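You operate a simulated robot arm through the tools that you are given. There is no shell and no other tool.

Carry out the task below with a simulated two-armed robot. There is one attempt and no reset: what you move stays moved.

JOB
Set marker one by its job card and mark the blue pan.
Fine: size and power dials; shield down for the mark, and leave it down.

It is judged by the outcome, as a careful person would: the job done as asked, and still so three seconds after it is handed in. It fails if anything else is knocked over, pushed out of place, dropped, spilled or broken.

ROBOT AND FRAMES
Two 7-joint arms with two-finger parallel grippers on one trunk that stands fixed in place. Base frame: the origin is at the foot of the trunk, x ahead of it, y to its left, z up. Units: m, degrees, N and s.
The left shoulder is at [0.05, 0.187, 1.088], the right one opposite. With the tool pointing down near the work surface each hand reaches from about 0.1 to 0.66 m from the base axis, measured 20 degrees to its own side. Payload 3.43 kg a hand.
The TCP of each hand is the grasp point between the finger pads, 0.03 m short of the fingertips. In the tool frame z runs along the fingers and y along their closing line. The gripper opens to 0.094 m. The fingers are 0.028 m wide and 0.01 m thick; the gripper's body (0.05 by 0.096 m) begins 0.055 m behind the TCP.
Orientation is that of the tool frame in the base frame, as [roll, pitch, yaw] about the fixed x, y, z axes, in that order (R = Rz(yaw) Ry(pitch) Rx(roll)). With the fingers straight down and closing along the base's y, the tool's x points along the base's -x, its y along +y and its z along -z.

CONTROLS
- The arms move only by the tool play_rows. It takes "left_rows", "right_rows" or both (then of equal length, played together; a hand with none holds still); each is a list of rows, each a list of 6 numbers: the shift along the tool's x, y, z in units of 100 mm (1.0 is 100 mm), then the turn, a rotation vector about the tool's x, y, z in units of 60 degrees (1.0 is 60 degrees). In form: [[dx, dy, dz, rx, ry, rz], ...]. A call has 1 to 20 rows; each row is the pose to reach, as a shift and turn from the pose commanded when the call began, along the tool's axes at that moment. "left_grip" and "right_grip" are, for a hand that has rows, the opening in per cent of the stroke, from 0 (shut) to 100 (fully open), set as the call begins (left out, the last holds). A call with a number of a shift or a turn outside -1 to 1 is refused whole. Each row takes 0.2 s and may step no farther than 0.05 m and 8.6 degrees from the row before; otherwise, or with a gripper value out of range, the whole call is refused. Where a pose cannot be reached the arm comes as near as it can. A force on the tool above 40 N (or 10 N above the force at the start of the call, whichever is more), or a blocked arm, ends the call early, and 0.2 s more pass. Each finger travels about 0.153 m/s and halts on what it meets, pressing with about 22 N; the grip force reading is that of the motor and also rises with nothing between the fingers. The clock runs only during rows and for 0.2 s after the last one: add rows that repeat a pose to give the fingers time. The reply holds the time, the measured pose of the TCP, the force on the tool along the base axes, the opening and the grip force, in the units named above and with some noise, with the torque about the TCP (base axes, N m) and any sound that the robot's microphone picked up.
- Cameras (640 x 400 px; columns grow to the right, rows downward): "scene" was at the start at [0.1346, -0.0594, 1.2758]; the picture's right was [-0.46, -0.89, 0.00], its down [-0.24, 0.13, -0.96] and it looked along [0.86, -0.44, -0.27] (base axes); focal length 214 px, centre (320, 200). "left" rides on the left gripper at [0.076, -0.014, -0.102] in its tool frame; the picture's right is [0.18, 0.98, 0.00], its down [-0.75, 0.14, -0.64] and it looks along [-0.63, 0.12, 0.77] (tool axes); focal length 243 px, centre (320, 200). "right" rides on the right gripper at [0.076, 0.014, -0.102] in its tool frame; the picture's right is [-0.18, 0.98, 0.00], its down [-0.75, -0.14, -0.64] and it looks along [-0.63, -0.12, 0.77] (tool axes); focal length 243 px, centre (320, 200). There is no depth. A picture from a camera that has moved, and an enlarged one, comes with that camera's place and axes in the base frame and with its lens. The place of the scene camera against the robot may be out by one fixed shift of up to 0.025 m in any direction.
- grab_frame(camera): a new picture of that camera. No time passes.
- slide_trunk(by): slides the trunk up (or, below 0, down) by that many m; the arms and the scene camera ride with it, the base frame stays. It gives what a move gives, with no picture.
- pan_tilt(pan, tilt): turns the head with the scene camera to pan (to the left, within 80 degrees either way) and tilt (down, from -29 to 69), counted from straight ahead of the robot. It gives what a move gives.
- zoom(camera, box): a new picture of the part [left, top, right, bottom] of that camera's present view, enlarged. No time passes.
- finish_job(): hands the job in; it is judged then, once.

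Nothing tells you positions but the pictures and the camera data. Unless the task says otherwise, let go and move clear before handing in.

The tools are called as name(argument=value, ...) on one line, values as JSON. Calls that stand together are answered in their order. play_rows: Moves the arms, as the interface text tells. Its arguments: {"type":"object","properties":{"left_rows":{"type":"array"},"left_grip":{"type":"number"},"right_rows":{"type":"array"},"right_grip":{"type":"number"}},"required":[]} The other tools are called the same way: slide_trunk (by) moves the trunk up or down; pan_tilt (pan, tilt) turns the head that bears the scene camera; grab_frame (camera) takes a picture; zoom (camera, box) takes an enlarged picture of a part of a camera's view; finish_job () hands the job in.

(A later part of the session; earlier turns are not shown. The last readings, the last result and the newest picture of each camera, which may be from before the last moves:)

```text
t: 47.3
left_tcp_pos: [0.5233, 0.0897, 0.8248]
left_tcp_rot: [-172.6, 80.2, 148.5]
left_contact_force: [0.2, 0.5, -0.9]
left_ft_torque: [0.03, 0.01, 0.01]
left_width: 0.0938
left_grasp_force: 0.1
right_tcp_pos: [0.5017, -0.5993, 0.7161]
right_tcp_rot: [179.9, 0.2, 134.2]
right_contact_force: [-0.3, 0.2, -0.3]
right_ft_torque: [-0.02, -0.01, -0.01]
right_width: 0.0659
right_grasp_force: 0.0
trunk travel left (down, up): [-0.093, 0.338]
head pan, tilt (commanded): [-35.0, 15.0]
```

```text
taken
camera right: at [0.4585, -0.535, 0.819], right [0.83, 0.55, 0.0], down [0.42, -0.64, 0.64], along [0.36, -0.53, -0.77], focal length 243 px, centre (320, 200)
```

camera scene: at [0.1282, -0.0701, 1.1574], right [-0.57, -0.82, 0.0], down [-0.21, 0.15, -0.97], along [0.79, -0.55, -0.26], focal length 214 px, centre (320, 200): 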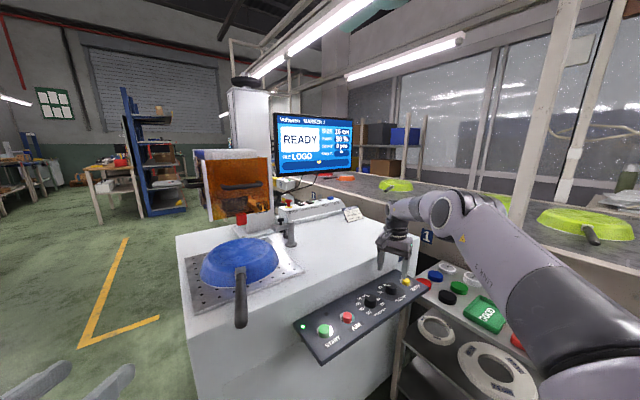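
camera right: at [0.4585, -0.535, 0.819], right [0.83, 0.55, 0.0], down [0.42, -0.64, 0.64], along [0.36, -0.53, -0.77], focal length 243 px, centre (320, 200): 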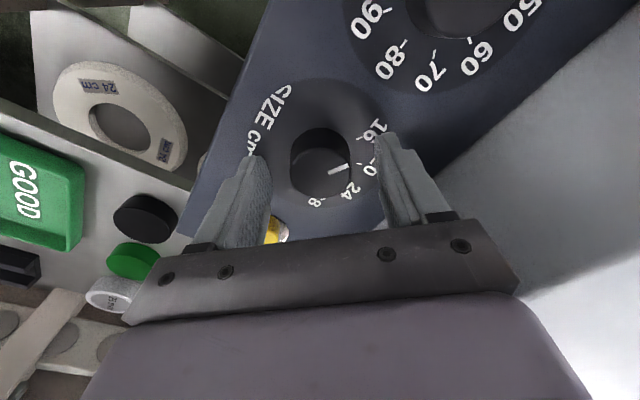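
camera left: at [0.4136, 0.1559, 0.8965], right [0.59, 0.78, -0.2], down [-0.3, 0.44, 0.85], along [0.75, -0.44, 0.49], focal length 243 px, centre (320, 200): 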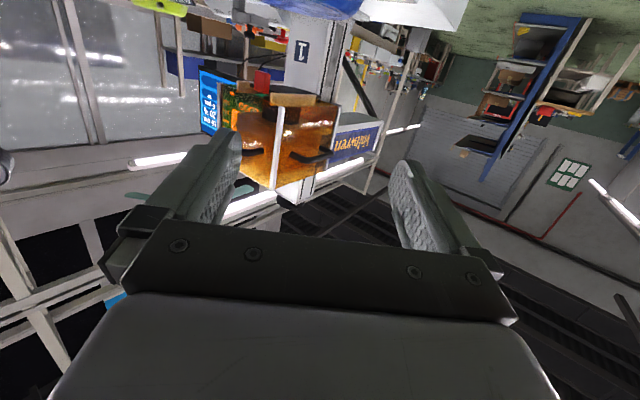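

Aligned. Gripping and turning clockwise 40°, then checking the screen.

play_rows(right_rows=[[0, 0, 0, 0, 0, 0], [0, 0, 0, 0, 0, 0], [0, 0, 0, 0, 0, 0]], right_grip=0)

play_rows(right_rows=[[0, 0, 0, 0, 0, 0.13], [0, 0, 0, 0, 0, 0.26], [0, 0, 0, 0, 0, 0.39], [0, 0, 0, 0, 0, 0.52], [0, 0, 0, 0, 0, 0.64], [0, 0, 0, 0, 0, 0.64]])

grab_frame(camera="scene")

grab_frame(camera="right")

```text
t: 48.1
left_tcp_pos: [0.5235, 0.0903, 0.8251]
left_tcp_rot: [-172.6, 80.3, 148.6]
left_contact_force: [-0.4, 0.3, -0.1]
left_ft_torque: [0.01, 0.02, 0.04]
left_width: 0.0941
left_grasp_force: 0.1
right_tcp_pos: [0.5018, -0.5994, 0.7166]
right_tcp_rot: [179.9, 0.0, 134.2]
right_contact_force: [-0.2, 1.4, 0.2]
right_ft_torque: [-0.12, -0.28, 0.0]
right_width: 0.0368
right_grasp_force: 44.9
trunk travel left (down, up): [-0.093, 0.338]
head pan, tilt (commanded): [-35.0, 15.0]
```

```text
t: 49.5
left_tcp_pos: [0.5229, 0.0908, 0.8243]
left_tcp_rot: [-172.4, 80.2, 148.8]
left_contact_force: [-0.8, -0.7, -0.3]
left_ft_torque: [-0.01, -0.01, -0.01]
left_width: 0.0938
left_grasp_force: 0.0
right_tcp_pos: [0.5019, -0.5996, 0.7156]
right_tcp_rot: [179.8, -0.1, 95.7]
right_contact_force: [4.3, 1.3, -2.7]
right_ft_torque: [-0.83, -0.24, 0.01]
right_width: 0.0371
right_grasp_force: 45.2
trunk travel left (down, up): [-0.093, 0.338]
head pan, tilt (commanded): [-35.0, 15.0]
```

```text
taken
camera scene: at [0.1284, -0.0704, 1.0673], right [-0.57, -0.82, 0.0], down [-0.21, 0.15, -0.97], along [0.79, -0.55, -0.26], focal length 214 px, centre (320, 200)
```

scene: 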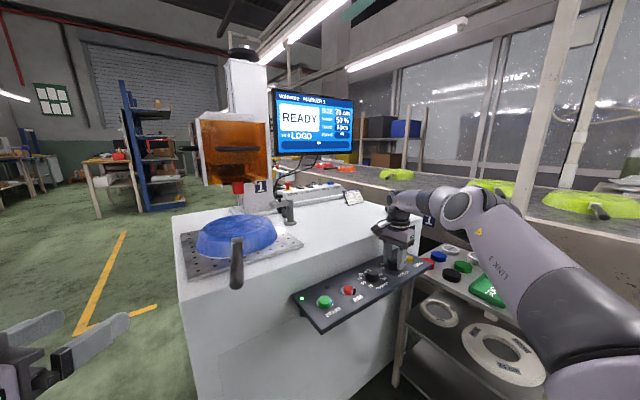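

```text
taken
camera right: at [0.5086, -0.5221, 0.8192], right [1.0, -0.09, 0.0], down [-0.07, -0.76, 0.64], along [-0.05, -0.64, -0.77], focal length 243 px, centre (320, 200)
```

right: 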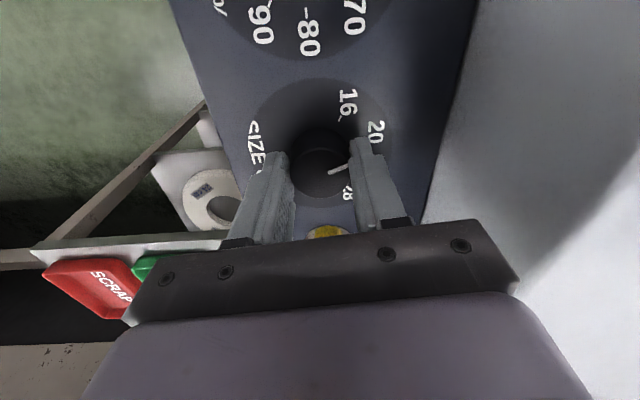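

zoom(camera="scene", box=[255, 85, 365, 160])

zoom(camera="scene", box=[170, 90, 310, 210])

```text
5.33 times, centred on (310, 122) of scene
camera zoom: at [0.1284, -0.0704, 1.0673], right [-0.57, -0.82, 0.0], down [-0.21, 0.15, -0.97], along [0.79, -0.55, -0.26], focal length 1144 px, centre (373, 613)
```

zoom: 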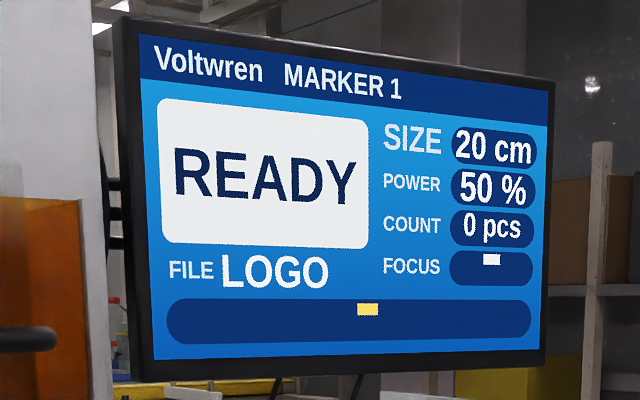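

```text
3.33 times, centred on (240, 150) of scene
camera zoom: at [0.1284, -0.0704, 1.0673], right [-0.57, -0.82, 0.0], down [-0.21, 0.15, -0.97], along [0.79, -0.55, -0.26], focal length 715 px, centre (587, 367)
```

zoom: 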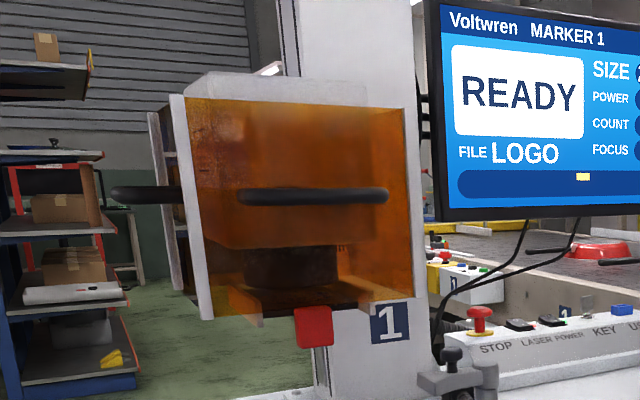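

SIZE reads 20 cm. One more step clockwise.

play_rows(right_rows=[[0, 0, 0, 0, 0, 0.12], [0, 0, 0, 0, 0, 0.24], [0, 0, 0, 0, 0, 0.36], [0, 0, 0, 0, 0, 0.48], [0, 0, 0, 0, 0, 0.6], [0, 0, 0, 0, 0, 0.62], [0, 0, 0, 0, 0, 0.62]])

zoom(camera="scene", box=[255, 85, 365, 160])

grab_frame(camera="right")

```text
t: 51.1
left_tcp_pos: [0.5238, 0.0894, 0.8241]
left_tcp_rot: [-172.4, 80.2, 148.8]
left_contact_force: [-0.5, 0.2, -0.4]
left_ft_torque: [-0.02, 0.01, -0.02]
left_width: 0.094
left_grasp_force: 0.0
right_tcp_pos: [0.5013, -0.599, 0.7166]
right_tcp_rot: [179.6, -0.1, 58.5]
right_contact_force: [17.8, -6.9, -0.2]
right_ft_torque: [-0.97, 0.0, 0.03]
right_width: 0.0365
right_grasp_force: 45.2
trunk travel left (down, up): [-0.093, 0.338]
head pan, tilt (commanded): [-35.0, 15.0]
```

```text
5.33 times, centred on (310, 122) of scene
camera zoom: at [0.1289, -0.0706, 1.0672], right [-0.57, -0.82, 0.0], down [-0.21, 0.15, -0.97], along [0.79, -0.55, -0.26], focal length 1144 px, centre (373, 613)
```

zoom: 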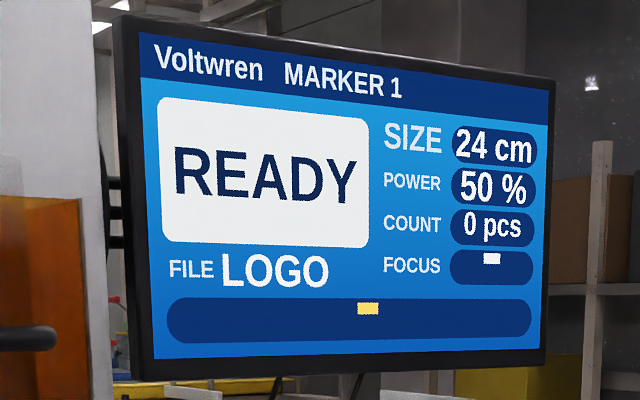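

```text
taken
camera right: at [0.554, -0.5416, 0.8194], right [0.74, -0.67, 0.01], down [-0.52, -0.57, 0.64], along [-0.43, -0.48, -0.77], focal length 243 px, centre (320, 200)
```

right: 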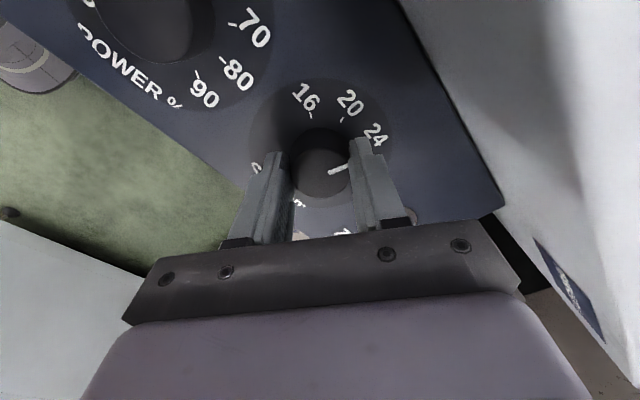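

SIZE reads 24 cm. I'll release and rise straight up, then check the pointers.

play_rows(right_rows=[[0, 0, 0, 0, 0, 0], [0, 0, 0, 0, 0, 0], [0, 0, -0.2, 0, 0, 0], [0, 0, -0.4, 0, 0, 0], [0, 0, -0.6, 0, 0, 0], [0, 0, -0.8, 0, 0, 0], [0, 0, -0.8, 0, 0, 0]], right_grip=70)

zoom(camera="scene", box=[255, 85, 365, 160])

grab_frame(camera="right")

```text
t: 52.7
left_tcp_pos: [0.5247, 0.0892, 0.824]
left_tcp_rot: [-172.6, 80.3, 148.6]
left_contact_force: [0.0, 0.8, -0.5]
left_ft_torque: [-0.02, -0.01, -0.01]
left_width: 0.094
left_grasp_force: 0.1
right_tcp_pos: [0.5014, -0.5987, 0.7968]
right_tcp_rot: [179.9, -0.1, 58.6]
right_contact_force: [0.2, 0.2, 0.2]
right_ft_torque: [0.03, -0.01, -0.02]
right_width: 0.0659
right_grasp_force: 0.1
trunk travel left (down, up): [-0.093, 0.338]
head pan, tilt (commanded): [-35.0, 15.0]
```

```text
5.33 times, centred on (310, 122) of scene
camera zoom: at [0.128, -0.0703, 1.0674], right [-0.57, -0.82, 0.0], down [-0.21, 0.15, -0.97], along [0.79, -0.55, -0.26], focal length 1144 px, centre (373, 613)
```

zoom: 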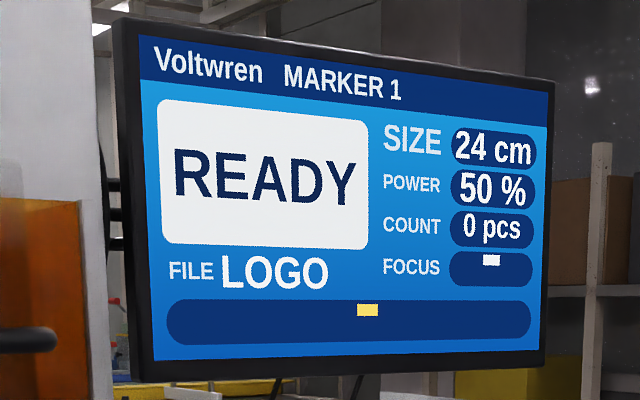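

```text
taken
camera right: at [0.5531, -0.5416, 0.8989], right [0.74, -0.67, 0.0], down [-0.51, -0.57, 0.64], along [-0.43, -0.48, -0.77], focal length 243 px, centre (320, 200)
```

right: 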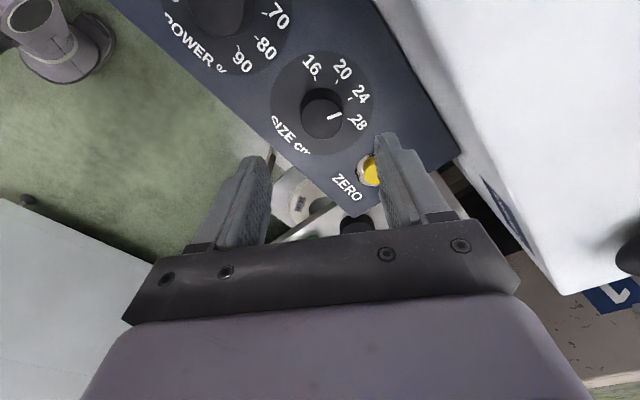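

zoom(camera="right", box=[260, 40, 390, 170])

grab_frame(camera="left")

```text
3.08 times, centred on (325, 105) of right
camera zoom: at [0.5531, -0.5416, 0.8989], right [0.74, -0.67, 0.0], down [-0.51, -0.57, 0.64], along [-0.43, -0.48, -0.77], focal length 746 px, centre (305, 492)
```

zoom: 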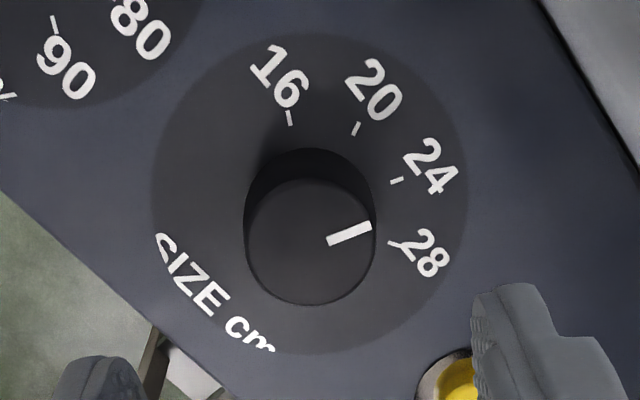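

```text
taken
camera left: at [0.4253, 0.1499, 0.766], right [0.59, 0.78, -0.2], down [-0.3, 0.44, 0.85], along [0.75, -0.44, 0.49], focal length 243 px, centre (320, 200)
```

left: 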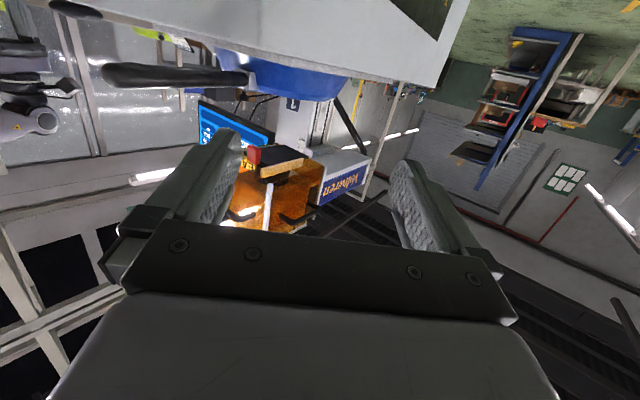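

Both dials agree with the card on the screen. The left camera now sees the laser head from below; zooming there to judge the red-tabbed plate.

zoom(camera="left", box=[215, 120, 345, 230])

zoom(camera="scene", box=[190, 150, 290, 220])

```text
3.64 times, centred on (280, 175) of left
camera zoom: at [0.4253, 0.1499, 0.766], right [0.59, 0.78, -0.2], down [-0.3, 0.44, 0.85], along [0.75, -0.44, 0.49], focal length 882 px, centre (466, 291)
```

zoom: 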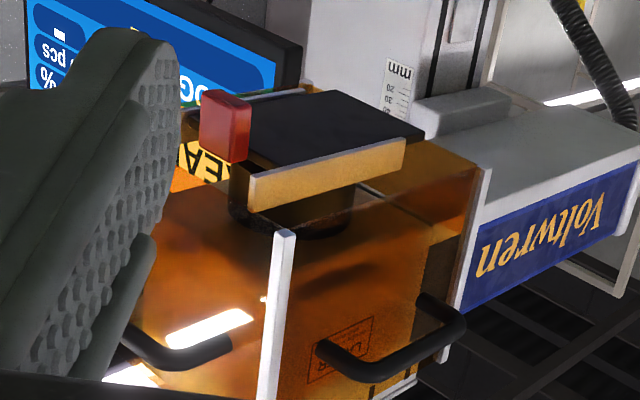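

```text
5.71 times, centred on (240, 185) of scene
camera zoom: at [0.128, -0.0703, 1.0674], right [-0.57, -0.82, 0.0], down [-0.21, 0.15, -0.97], along [0.79, -0.55, -0.26], focal length 1226 px, centre (777, 286)
```

zoom: 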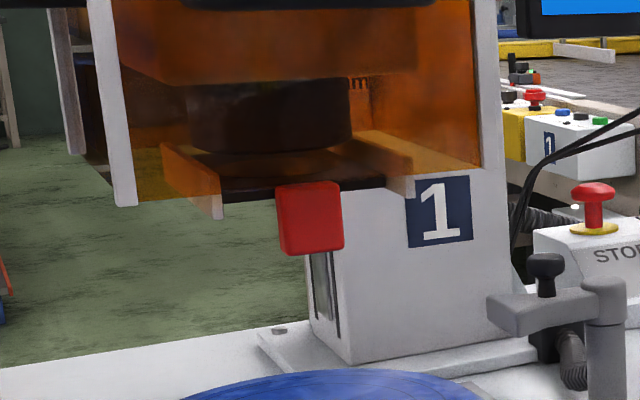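

A solid dark plate with a red pull sits right under the lens. Before lowering the shield I'll use AIM, the harmless pointer preview, to learn whether the beam path is open. Moving the closed right fingers above AIM.

play_rows(right_rows=[[0.1, -0.06, -0.05, 0, 0, -0.125], [0.2, -0.12, -0.1, 0, 0, -0.25], [0.32, -0.2, -0.1, 0, 0, -0.375], [0.45, -0.27, -0.1, 0, 0, -0.5], [0.57, -0.35, -0.1, 0, 0, -0.625], [0.7, -0.43, -0.1, 0, 0, -0.75], [0.8, -0.49, -0.1, 0, 0, -0.875], [0.854, -0.521, -0.1, 0, 0, -1.0], [0.854, -0.521, -0.1, 0, 0, -1.0]], right_grip=0)

play_rows(right_rows=[[0.2, 0.11, 0, 0, 0, -0.08], [0.42, 0.22, 0, 0, 0, -0.16], [0.63, 0.33, 0.1, 0, 0, -0.24], [0.835, 0.432, 0.2, 0, 0, -0.33], [0.835, 0.432, 0.3, 0, 0, -0.33], [0.835, 0.432, 0.3, 0, 0, -0.33]])

grab_frame(camera="right")

```text
t: 54.7
left_tcp_pos: [0.5228, 0.0899, 0.8241]
left_tcp_rot: [-172.6, 80.3, 148.6]
left_contact_force: [0.1, 0.0, 0.8]
left_ft_torque: [0.02, -0.02, 0.03]
left_width: 0.0939
left_grasp_force: 0.1
right_tcp_pos: [0.5003, -0.4994, 0.8074]
right_tcp_rot: [179.9, -0.1, 118.7]
right_contact_force: [0.7, 0.2, 0.4]
right_ft_torque: [-0.03, -0.03, -0.03]
right_width: 0.0002
right_grasp_force: 22.0
trunk travel left (down, up): [-0.093, 0.338]
head pan, tilt (commanded): [-35.0, 15.0]
```

```text
t: 56.1
left_tcp_pos: [0.5234, 0.0904, 0.8254]
left_tcp_rot: [-172.6, 80.3, 148.5]
left_contact_force: [0.1, -0.7, -0.8]
left_ft_torque: [-0.04, 0.01, 0.0]
left_width: 0.0937
left_grasp_force: 0.2
right_tcp_pos: [0.4983, -0.4056, 0.7766]
right_tcp_rot: [179.9, 0.1, 138.4]
right_contact_force: [0.4, -0.4, -0.1]
right_ft_torque: [-0.03, -0.01, 0.02]
right_width: 0.0
right_grasp_force: 22.0
trunk travel left (down, up): [-0.093, 0.338]
head pan, tilt (commanded): [-35.0, 15.0]
```

```text
taken
camera right: at [0.451, -0.3438, 0.8791], right [0.79, 0.61, 0.0], down [0.47, -0.61, 0.64], along [0.39, -0.51, -0.77], focal length 243 px, centre (320, 200)
```

right: 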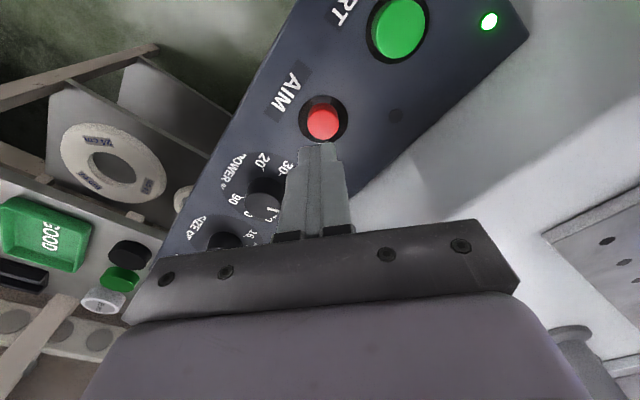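

Positioned nearly over AIM (≈[0.500, -0.403]). Pressing down gently in small steps.

play_rows(right_rows=[[0.01, 0.03, 0.2, 0, 0, 0], [0.01, 0.03, 0.4, 0, 0, 0], [0.01, 0.03, 0.48, 0, 0, 0], [0.01, 0.03, 0.52, 0, 0, 0], [0.01, 0.03, 0.55, 0, 0, 0], [0.01, 0.03, 0.57, 0, 0, 0]])

grab_frame(camera="right")

```text
t: 57.5
left_tcp_pos: [0.5241, 0.0907, 0.8251]
left_tcp_rot: [-172.7, 80.3, 148.5]
left_contact_force: [0.0, -0.3, -0.3]
left_ft_torque: [-0.02, -0.04, -0.03]
left_width: 0.094
left_grasp_force: 0.1
right_tcp_pos: [0.5005, -0.4018, 0.7206]
right_tcp_rot: [179.9, 0.1, 138.4]
right_contact_force: [0.8, 0.1, 0.3]
right_ft_torque: [0.05, -0.02, -0.03]
right_width: 0.0
right_grasp_force: 22.2
trunk travel left (down, up): [-0.093, 0.338]
head pan, tilt (commanded): [-35.0, 15.0]
```

```text
taken
camera right: at [0.453, -0.3411, 0.8224], right [0.79, 0.61, 0.0], down [0.47, -0.61, 0.64], along [0.4, -0.51, -0.77], focal length 243 px, centre (320, 200)
```

right: 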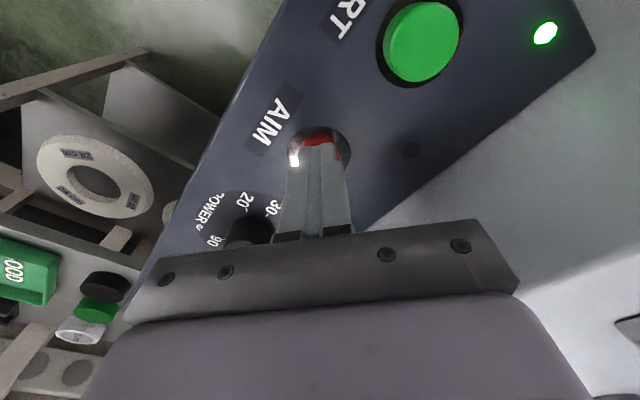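

Just above contact. A few millimetres more.

play_rows(right_rows=[[0, 0, 0.02, 0, 0, 0], [0, 0, 0.04, 0, 0, 0], [0, 0, 0.06, 0, 0, 0]])

grab_frame(camera="right")

grab_frame(camera="scene")

```text
t: 58.3
left_tcp_pos: [0.5231, 0.0908, 0.8252]
left_tcp_rot: [-172.6, 80.3, 148.7]
left_contact_force: [-0.7, -0.2, -0.2]
left_ft_torque: [-0.02, 0.01, -0.01]
left_width: 0.0942
left_grasp_force: 0.1
right_tcp_pos: [0.5003, -0.4018, 0.7143]
right_tcp_rot: [179.9, 0.2, 138.4]
right_contact_force: [-2.3, -0.8, 5.3]
right_ft_torque: [-0.02, 0.06, 0.03]
right_width: 0.0001
right_grasp_force: 21.7
trunk travel left (down, up): [-0.093, 0.338]
head pan, tilt (commanded): [-35.0, 15.0]
heard: click
```

```text
taken
camera right: at [0.4529, -0.3411, 0.8177], right [0.79, 0.61, 0.0], down [0.47, -0.61, 0.64], along [0.4, -0.51, -0.77], focal length 243 px, centre (320, 200)
```

right: 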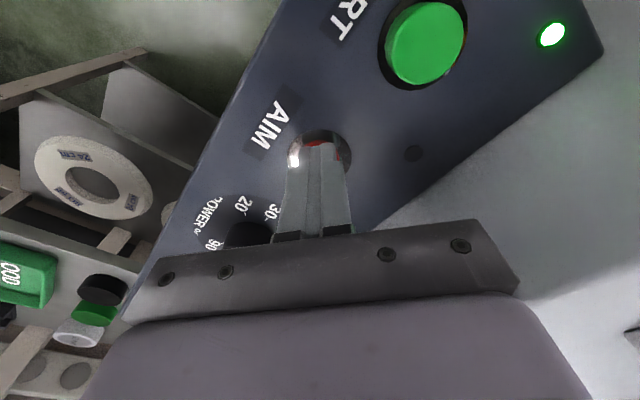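

```text
taken
camera scene: at [0.1275, -0.0701, 1.0676], right [-0.57, -0.82, 0.0], down [-0.21, 0.15, -0.97], along [0.79, -0.55, -0.26], focal length 214 px, centre (320, 200)
```

scene: 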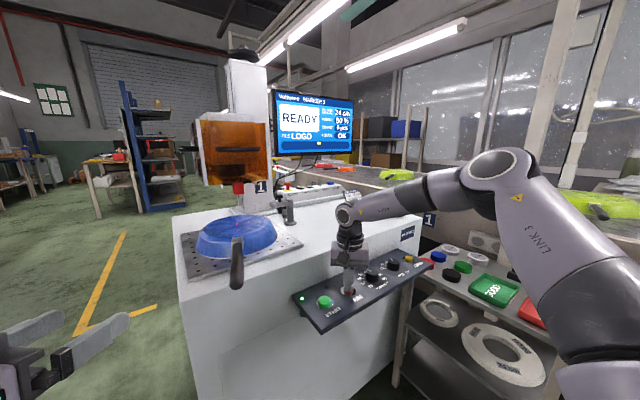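

A click was heard. Checking the screen and pan for an aim figure.

zoom(camera="scene", box=[255, 85, 365, 160])

zoom(camera="scene", box=[175, 170, 315, 290])

play_rows(right_rows=[[0, 0, -0.2, 0, 0, 0], [0, 0, -0.5, 0, 0, 0], [0, 0, -0.8, 0, 0, 0], [0, 0, -0.8, 0, 0, 0]])

zoom(camera="scene", box=[255, 85, 365, 160])

zoom(camera="scene", box=[175, 150, 315, 270])

grab_frame(camera="right")

```text
5.33 times, centred on (310, 122) of scene
camera zoom: at [0.1275, -0.0701, 1.0676], right [-0.57, -0.82, 0.0], down [-0.21, 0.15, -0.97], along [0.79, -0.55, -0.26], focal length 1144 px, centre (373, 613)
```

zoom: 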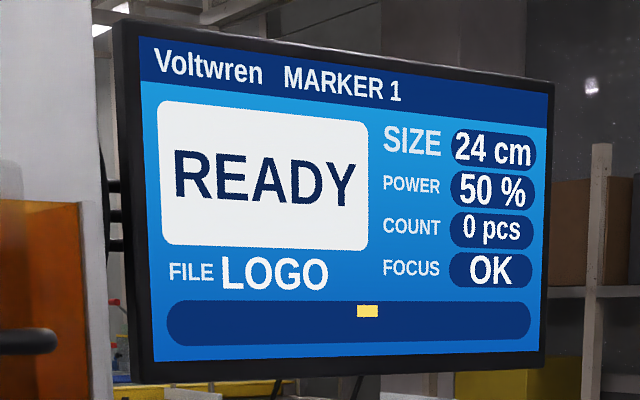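

```text
3.33 times, centred on (245, 230) of scene
camera zoom: at [0.1275, -0.0701, 1.0676], right [-0.57, -0.82, 0.0], down [-0.21, 0.15, -0.97], along [0.79, -0.55, -0.26], focal length 715 px, centre (570, 100)
```

zoom: 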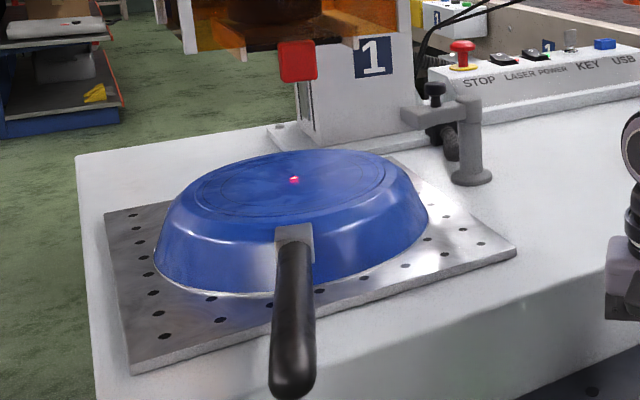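

```text
t: 59.3
left_tcp_pos: [0.5223, 0.0896, 0.8236]
left_tcp_rot: [-172.7, 80.2, 148.6]
left_contact_force: [0.2, -0.3, 0.0]
left_ft_torque: [0.03, 0.02, 0.02]
left_width: 0.094
left_grasp_force: 0.1
right_tcp_pos: [0.4998, -0.4013, 0.7941]
right_tcp_rot: [179.9, 0.0, 138.5]
right_contact_force: [0.1, -0.2, -0.2]
right_ft_torque: [-0.03, 0.0, 0.03]
right_width: 0.0001
right_grasp_force: 22.1
trunk travel left (down, up): [-0.093, 0.338]
head pan, tilt (commanded): [-35.0, 15.0]
```

```text
5.33 times, centred on (310, 122) of scene
camera zoom: at [0.128, -0.0703, 1.0674], right [-0.57, -0.82, 0.0], down [-0.21, 0.15, -0.97], along [0.79, -0.55, -0.26], focal length 1144 px, centre (373, 613)
```

zoom: 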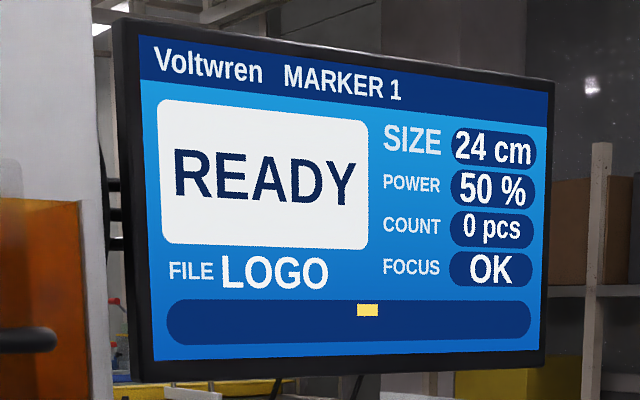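

```text
3.33 times, centred on (245, 210) of scene
camera zoom: at [0.128, -0.0703, 1.0674], right [-0.57, -0.82, 0.0], down [-0.21, 0.15, -0.97], along [0.79, -0.55, -0.26], focal length 715 px, centre (570, 167)
```

zoom: 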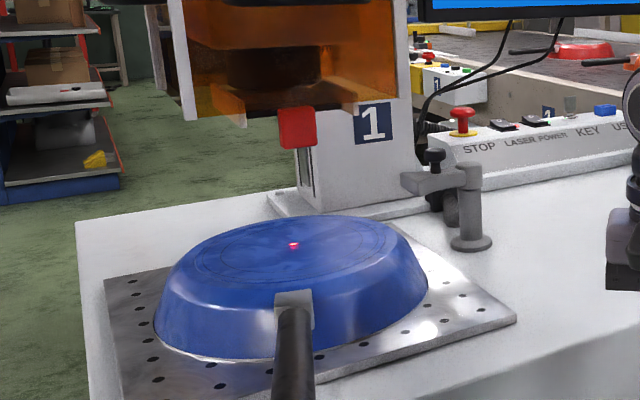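

```text
taken
camera right: at [0.4532, -0.3407, 0.8968], right [0.79, 0.61, 0.0], down [0.47, -0.61, 0.64], along [0.39, -0.51, -0.77], focal length 243 px, centre (320, 200)
```

right: 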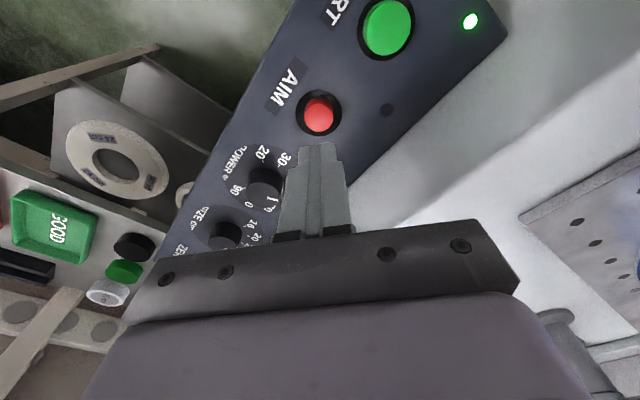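

AIM shows FOCUS OK and a red dot at the centre of the pan. I'll look closely at the dot and underneath the lens while aim is on.

zoom(camera="scene", box=[220, 205, 255, 227])

zoom(camera="left", box=[225, 115, 325, 195])

zoom(camera="scene", box=[200, 150, 270, 200])

```text
16.00 times, centred on (238, 216) of scene
camera zoom: at [0.128, -0.0703, 1.0674], right [-0.57, -0.82, 0.0], down [-0.21, 0.15, -0.97], along [0.79, -0.55, -0.26], focal length 3432 px, centre (1640, -56)
```

zoom: 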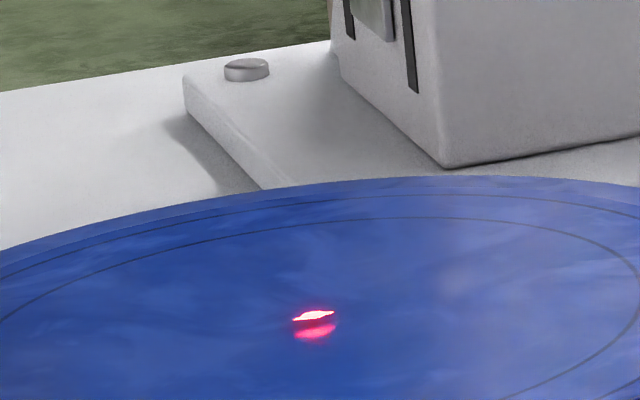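

```text
5.00 times, centred on (275, 155) of left
camera zoom: at [0.4253, 0.1499, 0.766], right [0.59, 0.78, -0.2], down [-0.3, 0.44, 0.85], along [0.75, -0.44, 0.49], focal length 1213 px, centre (545, 425)
```

zoom: 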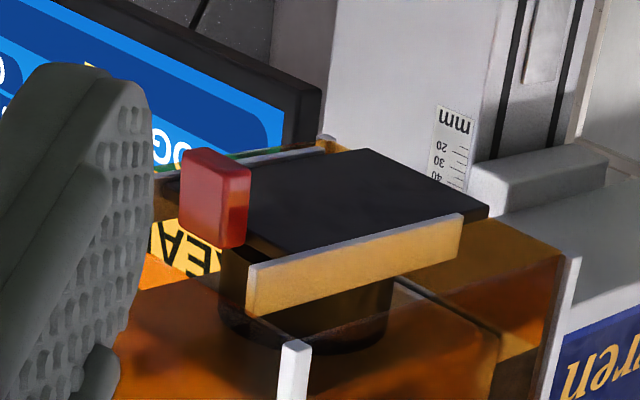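

```text
8.00 times, centred on (235, 175) of scene
camera zoom: at [0.128, -0.0703, 1.0674], right [-0.57, -0.82, 0.0], down [-0.21, 0.15, -0.97], along [0.79, -0.55, -0.26], focal length 1716 px, centre (1000, 400)
```

zoom: 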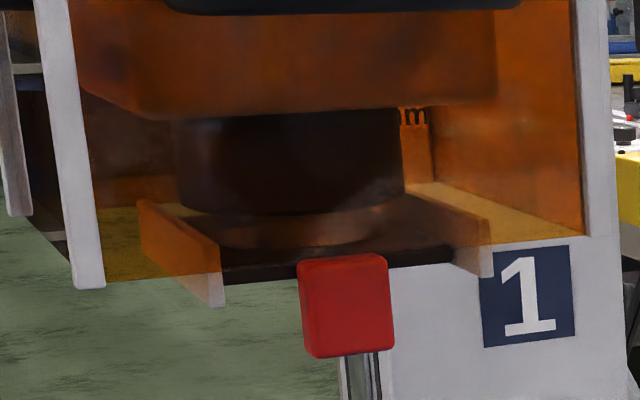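

The dot lands on the pan's centre with FOCUS OK, so the beam path, centring and focus are good. I'll press AIM once more to switch it back off.

play_rows(right_rows=[[0, 0, 0.3, 0, 0, 0], [0, 0, 0.6, 0, 0, 0], [0, 0, 0.7, 0, 0, 0], [0, 0, 0.74, 0, 0, 0], [0, 0, 0.77, 0, 0, 0], [0, 0, 0.8, 0, 0, 0], [0, 0, 0.6, 0, 0, 0], [0, 0, 0.3, 0, 0, 0], [0, 0, 0, 0, 0, 0]])

zoom(camera="scene", box=[255, 85, 365, 160])

zoom(camera="scene", box=[175, 150, 315, 270])

```text
t: 61.3
left_tcp_pos: [0.5234, 0.0901, 0.8248]
left_tcp_rot: [-172.6, 80.3, 148.6]
left_contact_force: [-0.3, 0.0, 1.2]
left_ft_torque: [-0.02, -0.02, 0.0]
left_width: 0.0942
left_grasp_force: 0.1
right_tcp_pos: [0.503, -0.401, 0.7934]
right_tcp_rot: [179.9, -0.1, 138.4]
right_contact_force: [0.2, 0.1, -0.1]
right_ft_torque: [0.02, 0.01, 0.02]
right_width: 0.0
right_grasp_force: 22.0
trunk travel left (down, up): [-0.093, 0.338]
head pan, tilt (commanded): [-35.0, 15.0]
heard: click
```

```text
5.33 times, centred on (310, 122) of scene
camera zoom: at [0.1281, -0.0704, 1.0673], right [-0.57, -0.82, 0.0], down [-0.21, 0.15, -0.97], along [0.79, -0.55, -0.26], focal length 1144 px, centre (373, 613)
```

zoom: 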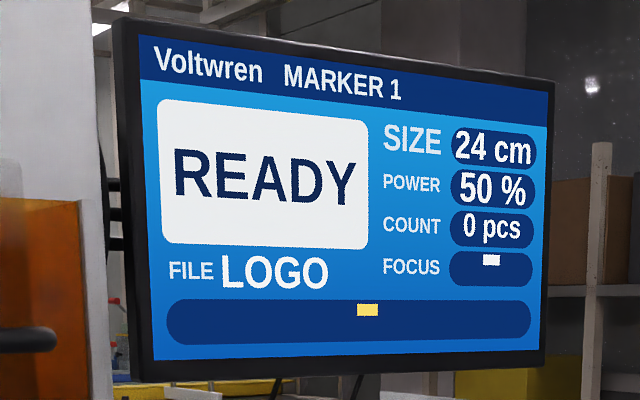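

```text
3.33 times, centred on (245, 210) of scene
camera zoom: at [0.1281, -0.0704, 1.0673], right [-0.57, -0.82, 0.0], down [-0.21, 0.15, -0.97], along [0.79, -0.55, -0.26], focal length 715 px, centre (570, 167)
```

zoom: 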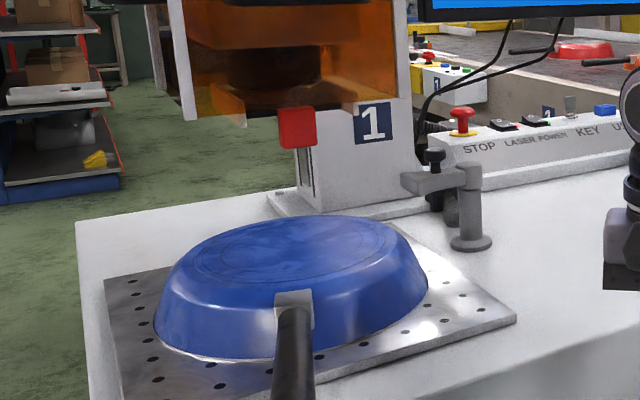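

AIM is off again and the screen is as before. Now I'll measure the shield's front handle precisely; zooming from the scene camera and on known panel points to calibrate it.

zoom(camera="scene", box=[180, 100, 290, 190])

zoom(camera="scene", box=[290, 250, 440, 340])

```text
4.44 times, centred on (235, 145) of scene
camera zoom: at [0.1281, -0.0704, 1.0673], right [-0.57, -0.82, 0.0], down [-0.21, 0.15, -0.97], along [0.79, -0.55, -0.26], focal length 953 px, centre (698, 444)
```

zoom: 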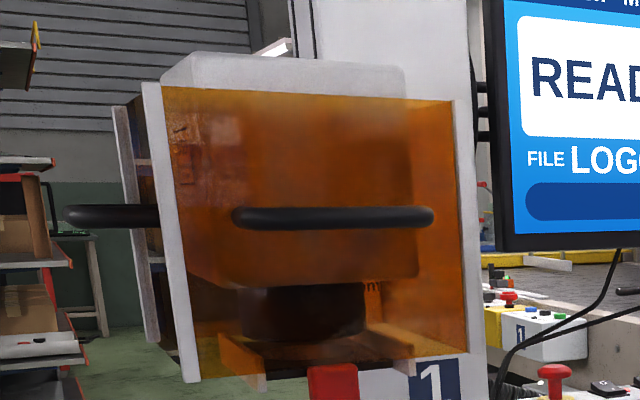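

```text
4.27 times, centred on (365, 295) of scene
camera zoom: at [0.1281, -0.0704, 1.0673], right [-0.57, -0.82, 0.0], down [-0.21, 0.15, -0.97], along [0.79, -0.55, -0.26], focal length 915 px, centre (128, -205)
```

zoom: 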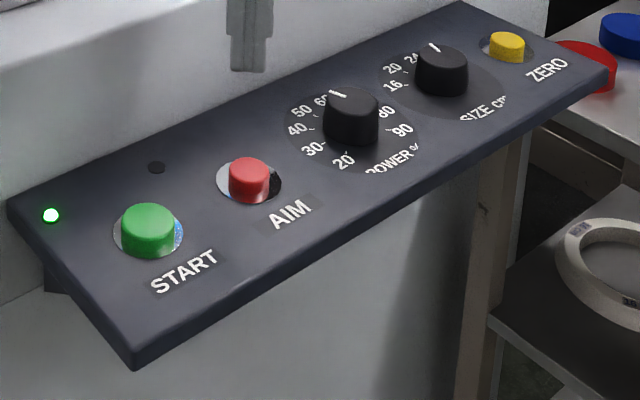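

The front handle's bar runs along y from about -0.15 to -0.247 at x≈0.676, z≈1.054, about 3 cm in front of the panel. I'll raise the right hand, yaw it to 90° and pitch it to point forward with fingers closing vertically.

play_rows(right_rows=[[0.1, 0.03, -0.2, 0, 0, 0.115], [0.25, 0.06, -0.4, 0, 0, 0.23], [0.4, 0.09, -0.6, 0, 0, 0.345], [0.55, 0.12, -0.8, 0, 0, 0.46], [0.7, 0.15, -1.0, 0, 0, 0.575], [0.85, 0.18, -1.0, 0, 0, 0.69], [0.98, 0.2, -1.0, 0, 0, 0.807], [0.98, 0.2, -1.0, 0, 0, 0.807]], right_grip=50)

play_rows(right_rows=[[0.16, 0, -0.16, -0.125, 0, 0], [0.33, 0, -0.33, -0.25, 0, 0], [0.5, 0, -0.5, -0.375, 0, 0], [0.66, 0, -0.66, -0.5, 0, 0], [0.83, 0, -0.83, -0.625, 0, 0], [1.0, 0, -1.0, -0.75, 0, 0], [1.0, 0, -1.0, -0.75, 0, 0]])

grab_frame(camera="scene")

```text
t: 63.1
left_tcp_pos: [0.5245, 0.0899, 0.824]
left_tcp_rot: [-172.6, 80.3, 148.6]
left_contact_force: [-0.5, 0.0, -0.4]
left_ft_torque: [0.0, -0.01, -0.02]
left_width: 0.094
left_grasp_force: 0.1
right_tcp_pos: [0.4407, -0.3218, 0.8938]
right_tcp_rot: [179.8, -0.1, 89.9]
right_contact_force: [-0.3, 0.0, 0.7]
right_ft_torque: [0.03, 0.01, -0.01]
right_width: 0.047
right_grasp_force: 0.0
trunk travel left (down, up): [-0.093, 0.338]
head pan, tilt (commanded): [-35.0, 15.0]
```

```text
t: 64.7
left_tcp_pos: [0.5241, 0.0889, 0.8238]
left_tcp_rot: [-172.6, 80.3, 148.6]
left_contact_force: [0.4, -0.1, -0.1]
left_ft_torque: [0.01, -0.04, 0.01]
left_width: 0.0942
left_grasp_force: 0.1
right_tcp_pos: [0.4415, -0.2207, 0.9955]
right_tcp_rot: [134.7, -0.2, 90.1]
right_contact_force: [0.3, 0.0, -0.1]
right_ft_torque: [0.01, 0.0, -0.01]
right_width: 0.0469
right_grasp_force: 0.0
trunk travel left (down, up): [-0.093, 0.338]
head pan, tilt (commanded): [-35.0, 15.0]
```

```text
taken
camera scene: at [0.128, -0.0703, 1.0674], right [-0.57, -0.82, 0.0], down [-0.21, 0.15, -0.97], along [0.79, -0.55, -0.26], focal length 214 px, centre (320, 200)
```

scene: 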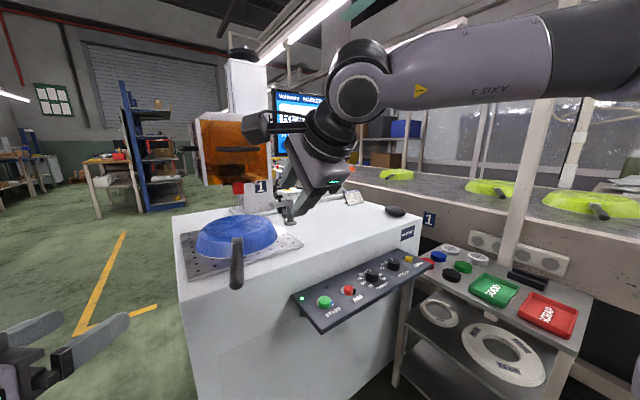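

grab_frame(camera="right")

zoom(camera="scene", box=[180, 30, 400, 230])

```text
taken
camera right: at [0.3789, -0.1451, 1.0776], right [0.69, -0.19, 0.7], down [-0.56, -0.75, 0.35], along [0.46, -0.63, -0.62], focal length 243 px, centre (320, 200)
```

right: 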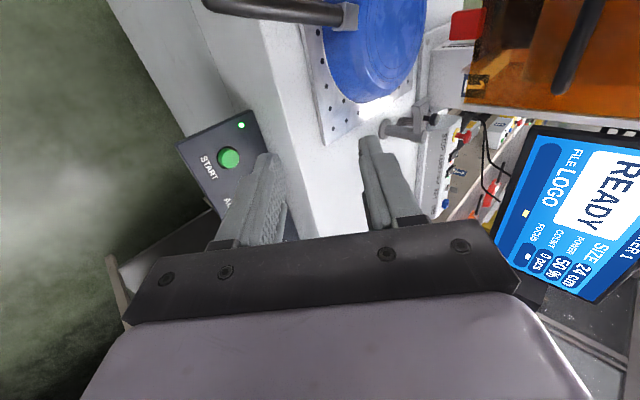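

```text
2.00 times, centred on (290, 130) of scene
camera zoom: at [0.128, -0.0703, 1.0674], right [-0.57, -0.82, 0.0], down [-0.21, 0.15, -0.97], along [0.79, -0.55, -0.26], focal length 429 px, centre (380, 340)
```

zoom: 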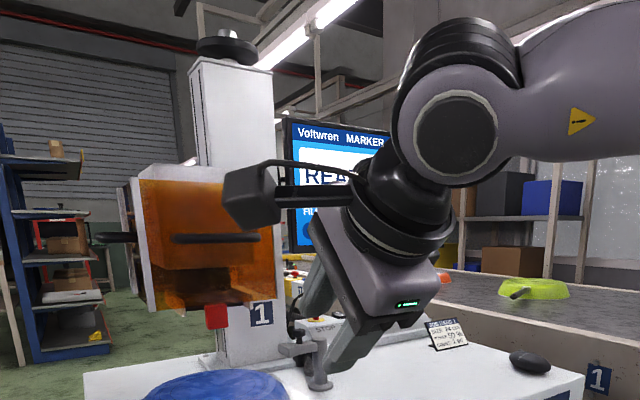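

The small box is the hand camera on its bracket; the fingers point forward and down as intended. I'll finish pitching to horizontal at the handle's height, still well in front of it.

play_rows(right_rows=[[0, 0.13, -0.01, -0.125, 0, 0], [0, 0.26, -0.02, -0.25, 0, 0], [0, 0.39, -0.03, -0.375, 0, 0], [0, 0.52, -0.05, -0.5, 0, 0], [0, 0.65, -0.06, -0.625, 0, 0], [0, 0.76, -0.07, -0.745, 0, 0], [0, 0.76, -0.07, -0.745, 0, 0]], right_grip=60)

grab_frame(camera="right")

grab_frame(camera="scene")

```text
t: 66.3
left_tcp_pos: [0.5237, 0.0911, 0.8251]
left_tcp_rot: [-172.7, 80.4, 148.6]
left_contact_force: [-0.5, 0.4, 0.2]
left_ft_torque: [0.04, -0.06, -0.01]
left_width: 0.0941
left_grasp_force: 0.1
right_tcp_pos: [0.4898, -0.2211, 1.0518]
right_tcp_rot: [90.1, -0.2, 89.9]
right_contact_force: [0.0, 0.8, 0.4]
right_ft_torque: [0.02, -0.01, 0.03]
right_width: 0.0564
right_grasp_force: 0.0
trunk travel left (down, up): [-0.093, 0.338]
head pan, tilt (commanded): [-35.0, 15.0]
```

```text
taken
camera right: at [0.3876, -0.1458, 1.0667], right [0.0, -0.19, 0.98], down [-0.64, -0.75, -0.14], along [0.77, -0.63, -0.12], focal length 243 px, centre (320, 200)
```

right: 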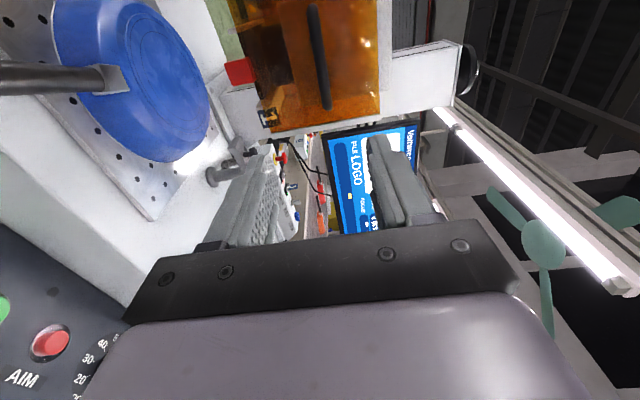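

```text
taken
camera scene: at [0.1281, -0.0704, 1.0674], right [-0.57, -0.82, 0.0], down [-0.21, 0.15, -0.97], along [0.79, -0.55, -0.26], focal length 214 px, centre (320, 200)
```

scene: 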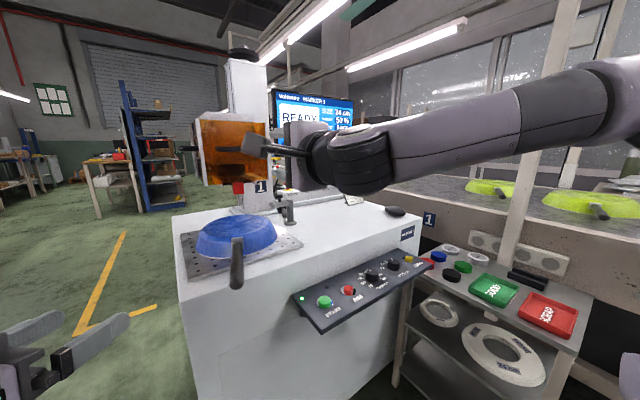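

The handle's right end checks out at [0.676, -0.246, 1.054]. I'll move straight forward so the fingers pass above and below the bar at y≈-0.22.

play_rows(right_rows=[[0, 0.01, 0.25, 0, 0, 0], [0, 0.02, 0.5, 0, 0, 0], [0, 0.025, 0.75, 0, 0, 0], [0, 0.025, 1.0, 0, 0, 0], [0, 0.025, 1.0, 0, 0, 0]])

play_rows(right_rows=[[0, 0, 0.2, 0, 0, 0], [0, 0, 0.4, 0, 0, 0], [0, 0, 0.6, 0, 0, 0], [0, 0, 0.74, 0, 0, 0], [0, 0, 0.74, 0, 0, 0]])

grab_frame(camera="right")

zoom(camera="scene", box=[160, 80, 360, 230])

```text
t: 67.5
left_tcp_pos: [0.5234, 0.0914, 0.8243]
left_tcp_rot: [-172.6, 80.3, 148.6]
left_contact_force: [-0.9, 0.4, 0.2]
left_ft_torque: [0.02, -0.01, -0.01]
left_width: 0.0938
left_grasp_force: 0.1
right_tcp_pos: [0.5896, -0.2227, 1.0536]
right_tcp_rot: [90.3, 0.0, 90.0]
right_contact_force: [-0.2, -0.8, -0.9]
right_ft_torque: [-0.02, -0.01, -0.02]
right_width: 0.0563
right_grasp_force: 0.0
trunk travel left (down, up): [-0.093, 0.338]
head pan, tilt (commanded): [-35.0, 15.0]
```

```text
t: 68.7
left_tcp_pos: [0.524, 0.0895, 0.8251]
left_tcp_rot: [-172.6, 80.3, 148.5]
left_contact_force: [-0.3, 0.0, 0.5]
left_ft_torque: [-0.03, 0.01, 0.01]
left_width: 0.0939
left_grasp_force: 0.1
right_tcp_pos: [0.6635, -0.2223, 1.0552]
right_tcp_rot: [90.1, 0.0, 89.9]
right_contact_force: [0.0, 0.6, -0.2]
right_ft_torque: [0.03, 0.03, 0.02]
right_width: 0.0565
right_grasp_force: 0.1
trunk travel left (down, up): [-0.093, 0.338]
head pan, tilt (commanded): [-35.0, 15.0]
```

```text
taken
camera right: at [0.5607, -0.1465, 1.0688], right [0.0, -0.18, 0.98], down [-0.64, -0.75, -0.14], along [0.77, -0.63, -0.12], focal length 243 px, centre (320, 200)
```

right: 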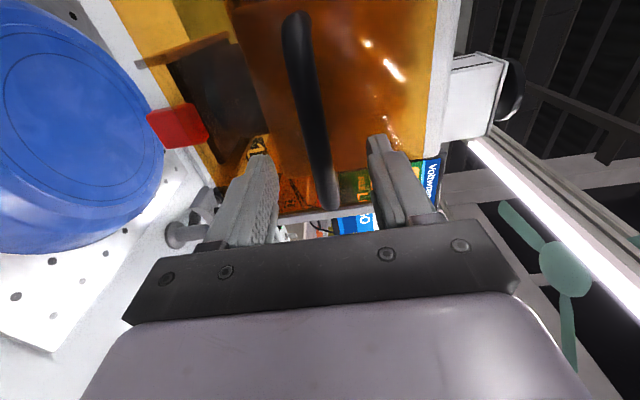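

```text
2.67 times, centred on (260, 155) of scene
camera zoom: at [0.1281, -0.0704, 1.0674], right [-0.57, -0.82, 0.0], down [-0.21, 0.15, -0.97], along [0.79, -0.55, -0.26], focal length 572 px, centre (480, 320)
```

zoom: 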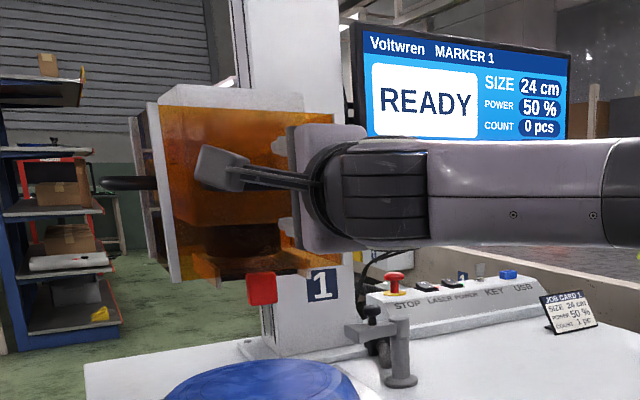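

The bar lies between the fingers. Closing the grip on it.

play_rows(right_rows=[[0, 0, 0, 0, 0, 0], [0, 0, 0, 0, 0, 0], [0, 0, 0, 0, 0, 0], [0, 0, 0, 0, 0, 0]], right_grip=0)

grab_frame(camera="right")

```text
t: 69.7
left_tcp_pos: [0.5237, 0.0899, 0.8254]
left_tcp_rot: [-172.6, 80.3, 148.6]
left_contact_force: [0.3, 0.0, 0.3]
left_ft_torque: [0.04, 0.01, 0.0]
left_width: 0.0941
left_grasp_force: 0.0
right_tcp_pos: [0.6623, -0.221, 1.0538]
right_tcp_rot: [90.3, 0.0, 90.1]
right_contact_force: [-1.1, -0.6, -0.4]
right_ft_torque: [-0.06, -0.01, 0.15]
right_width: 0.0116
right_grasp_force: 45.1
trunk travel left (down, up): [-0.093, 0.338]
head pan, tilt (commanded): [-35.0, 15.0]
```

```text
taken
camera right: at [0.5602, -0.1464, 1.0689], right [0.0, -0.18, 0.98], down [-0.64, -0.75, -0.14], along [0.77, -0.63, -0.12], focal length 243 px, centre (320, 200)
```

right: 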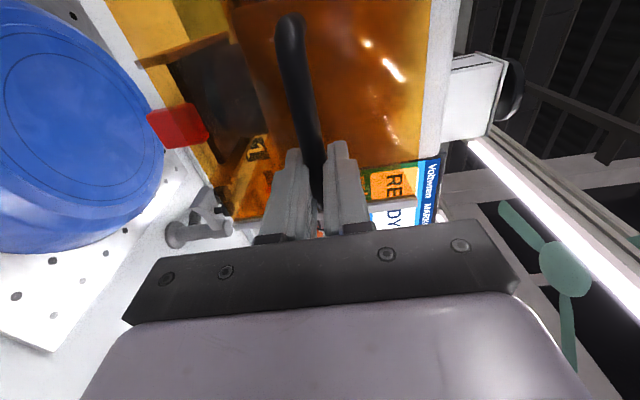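

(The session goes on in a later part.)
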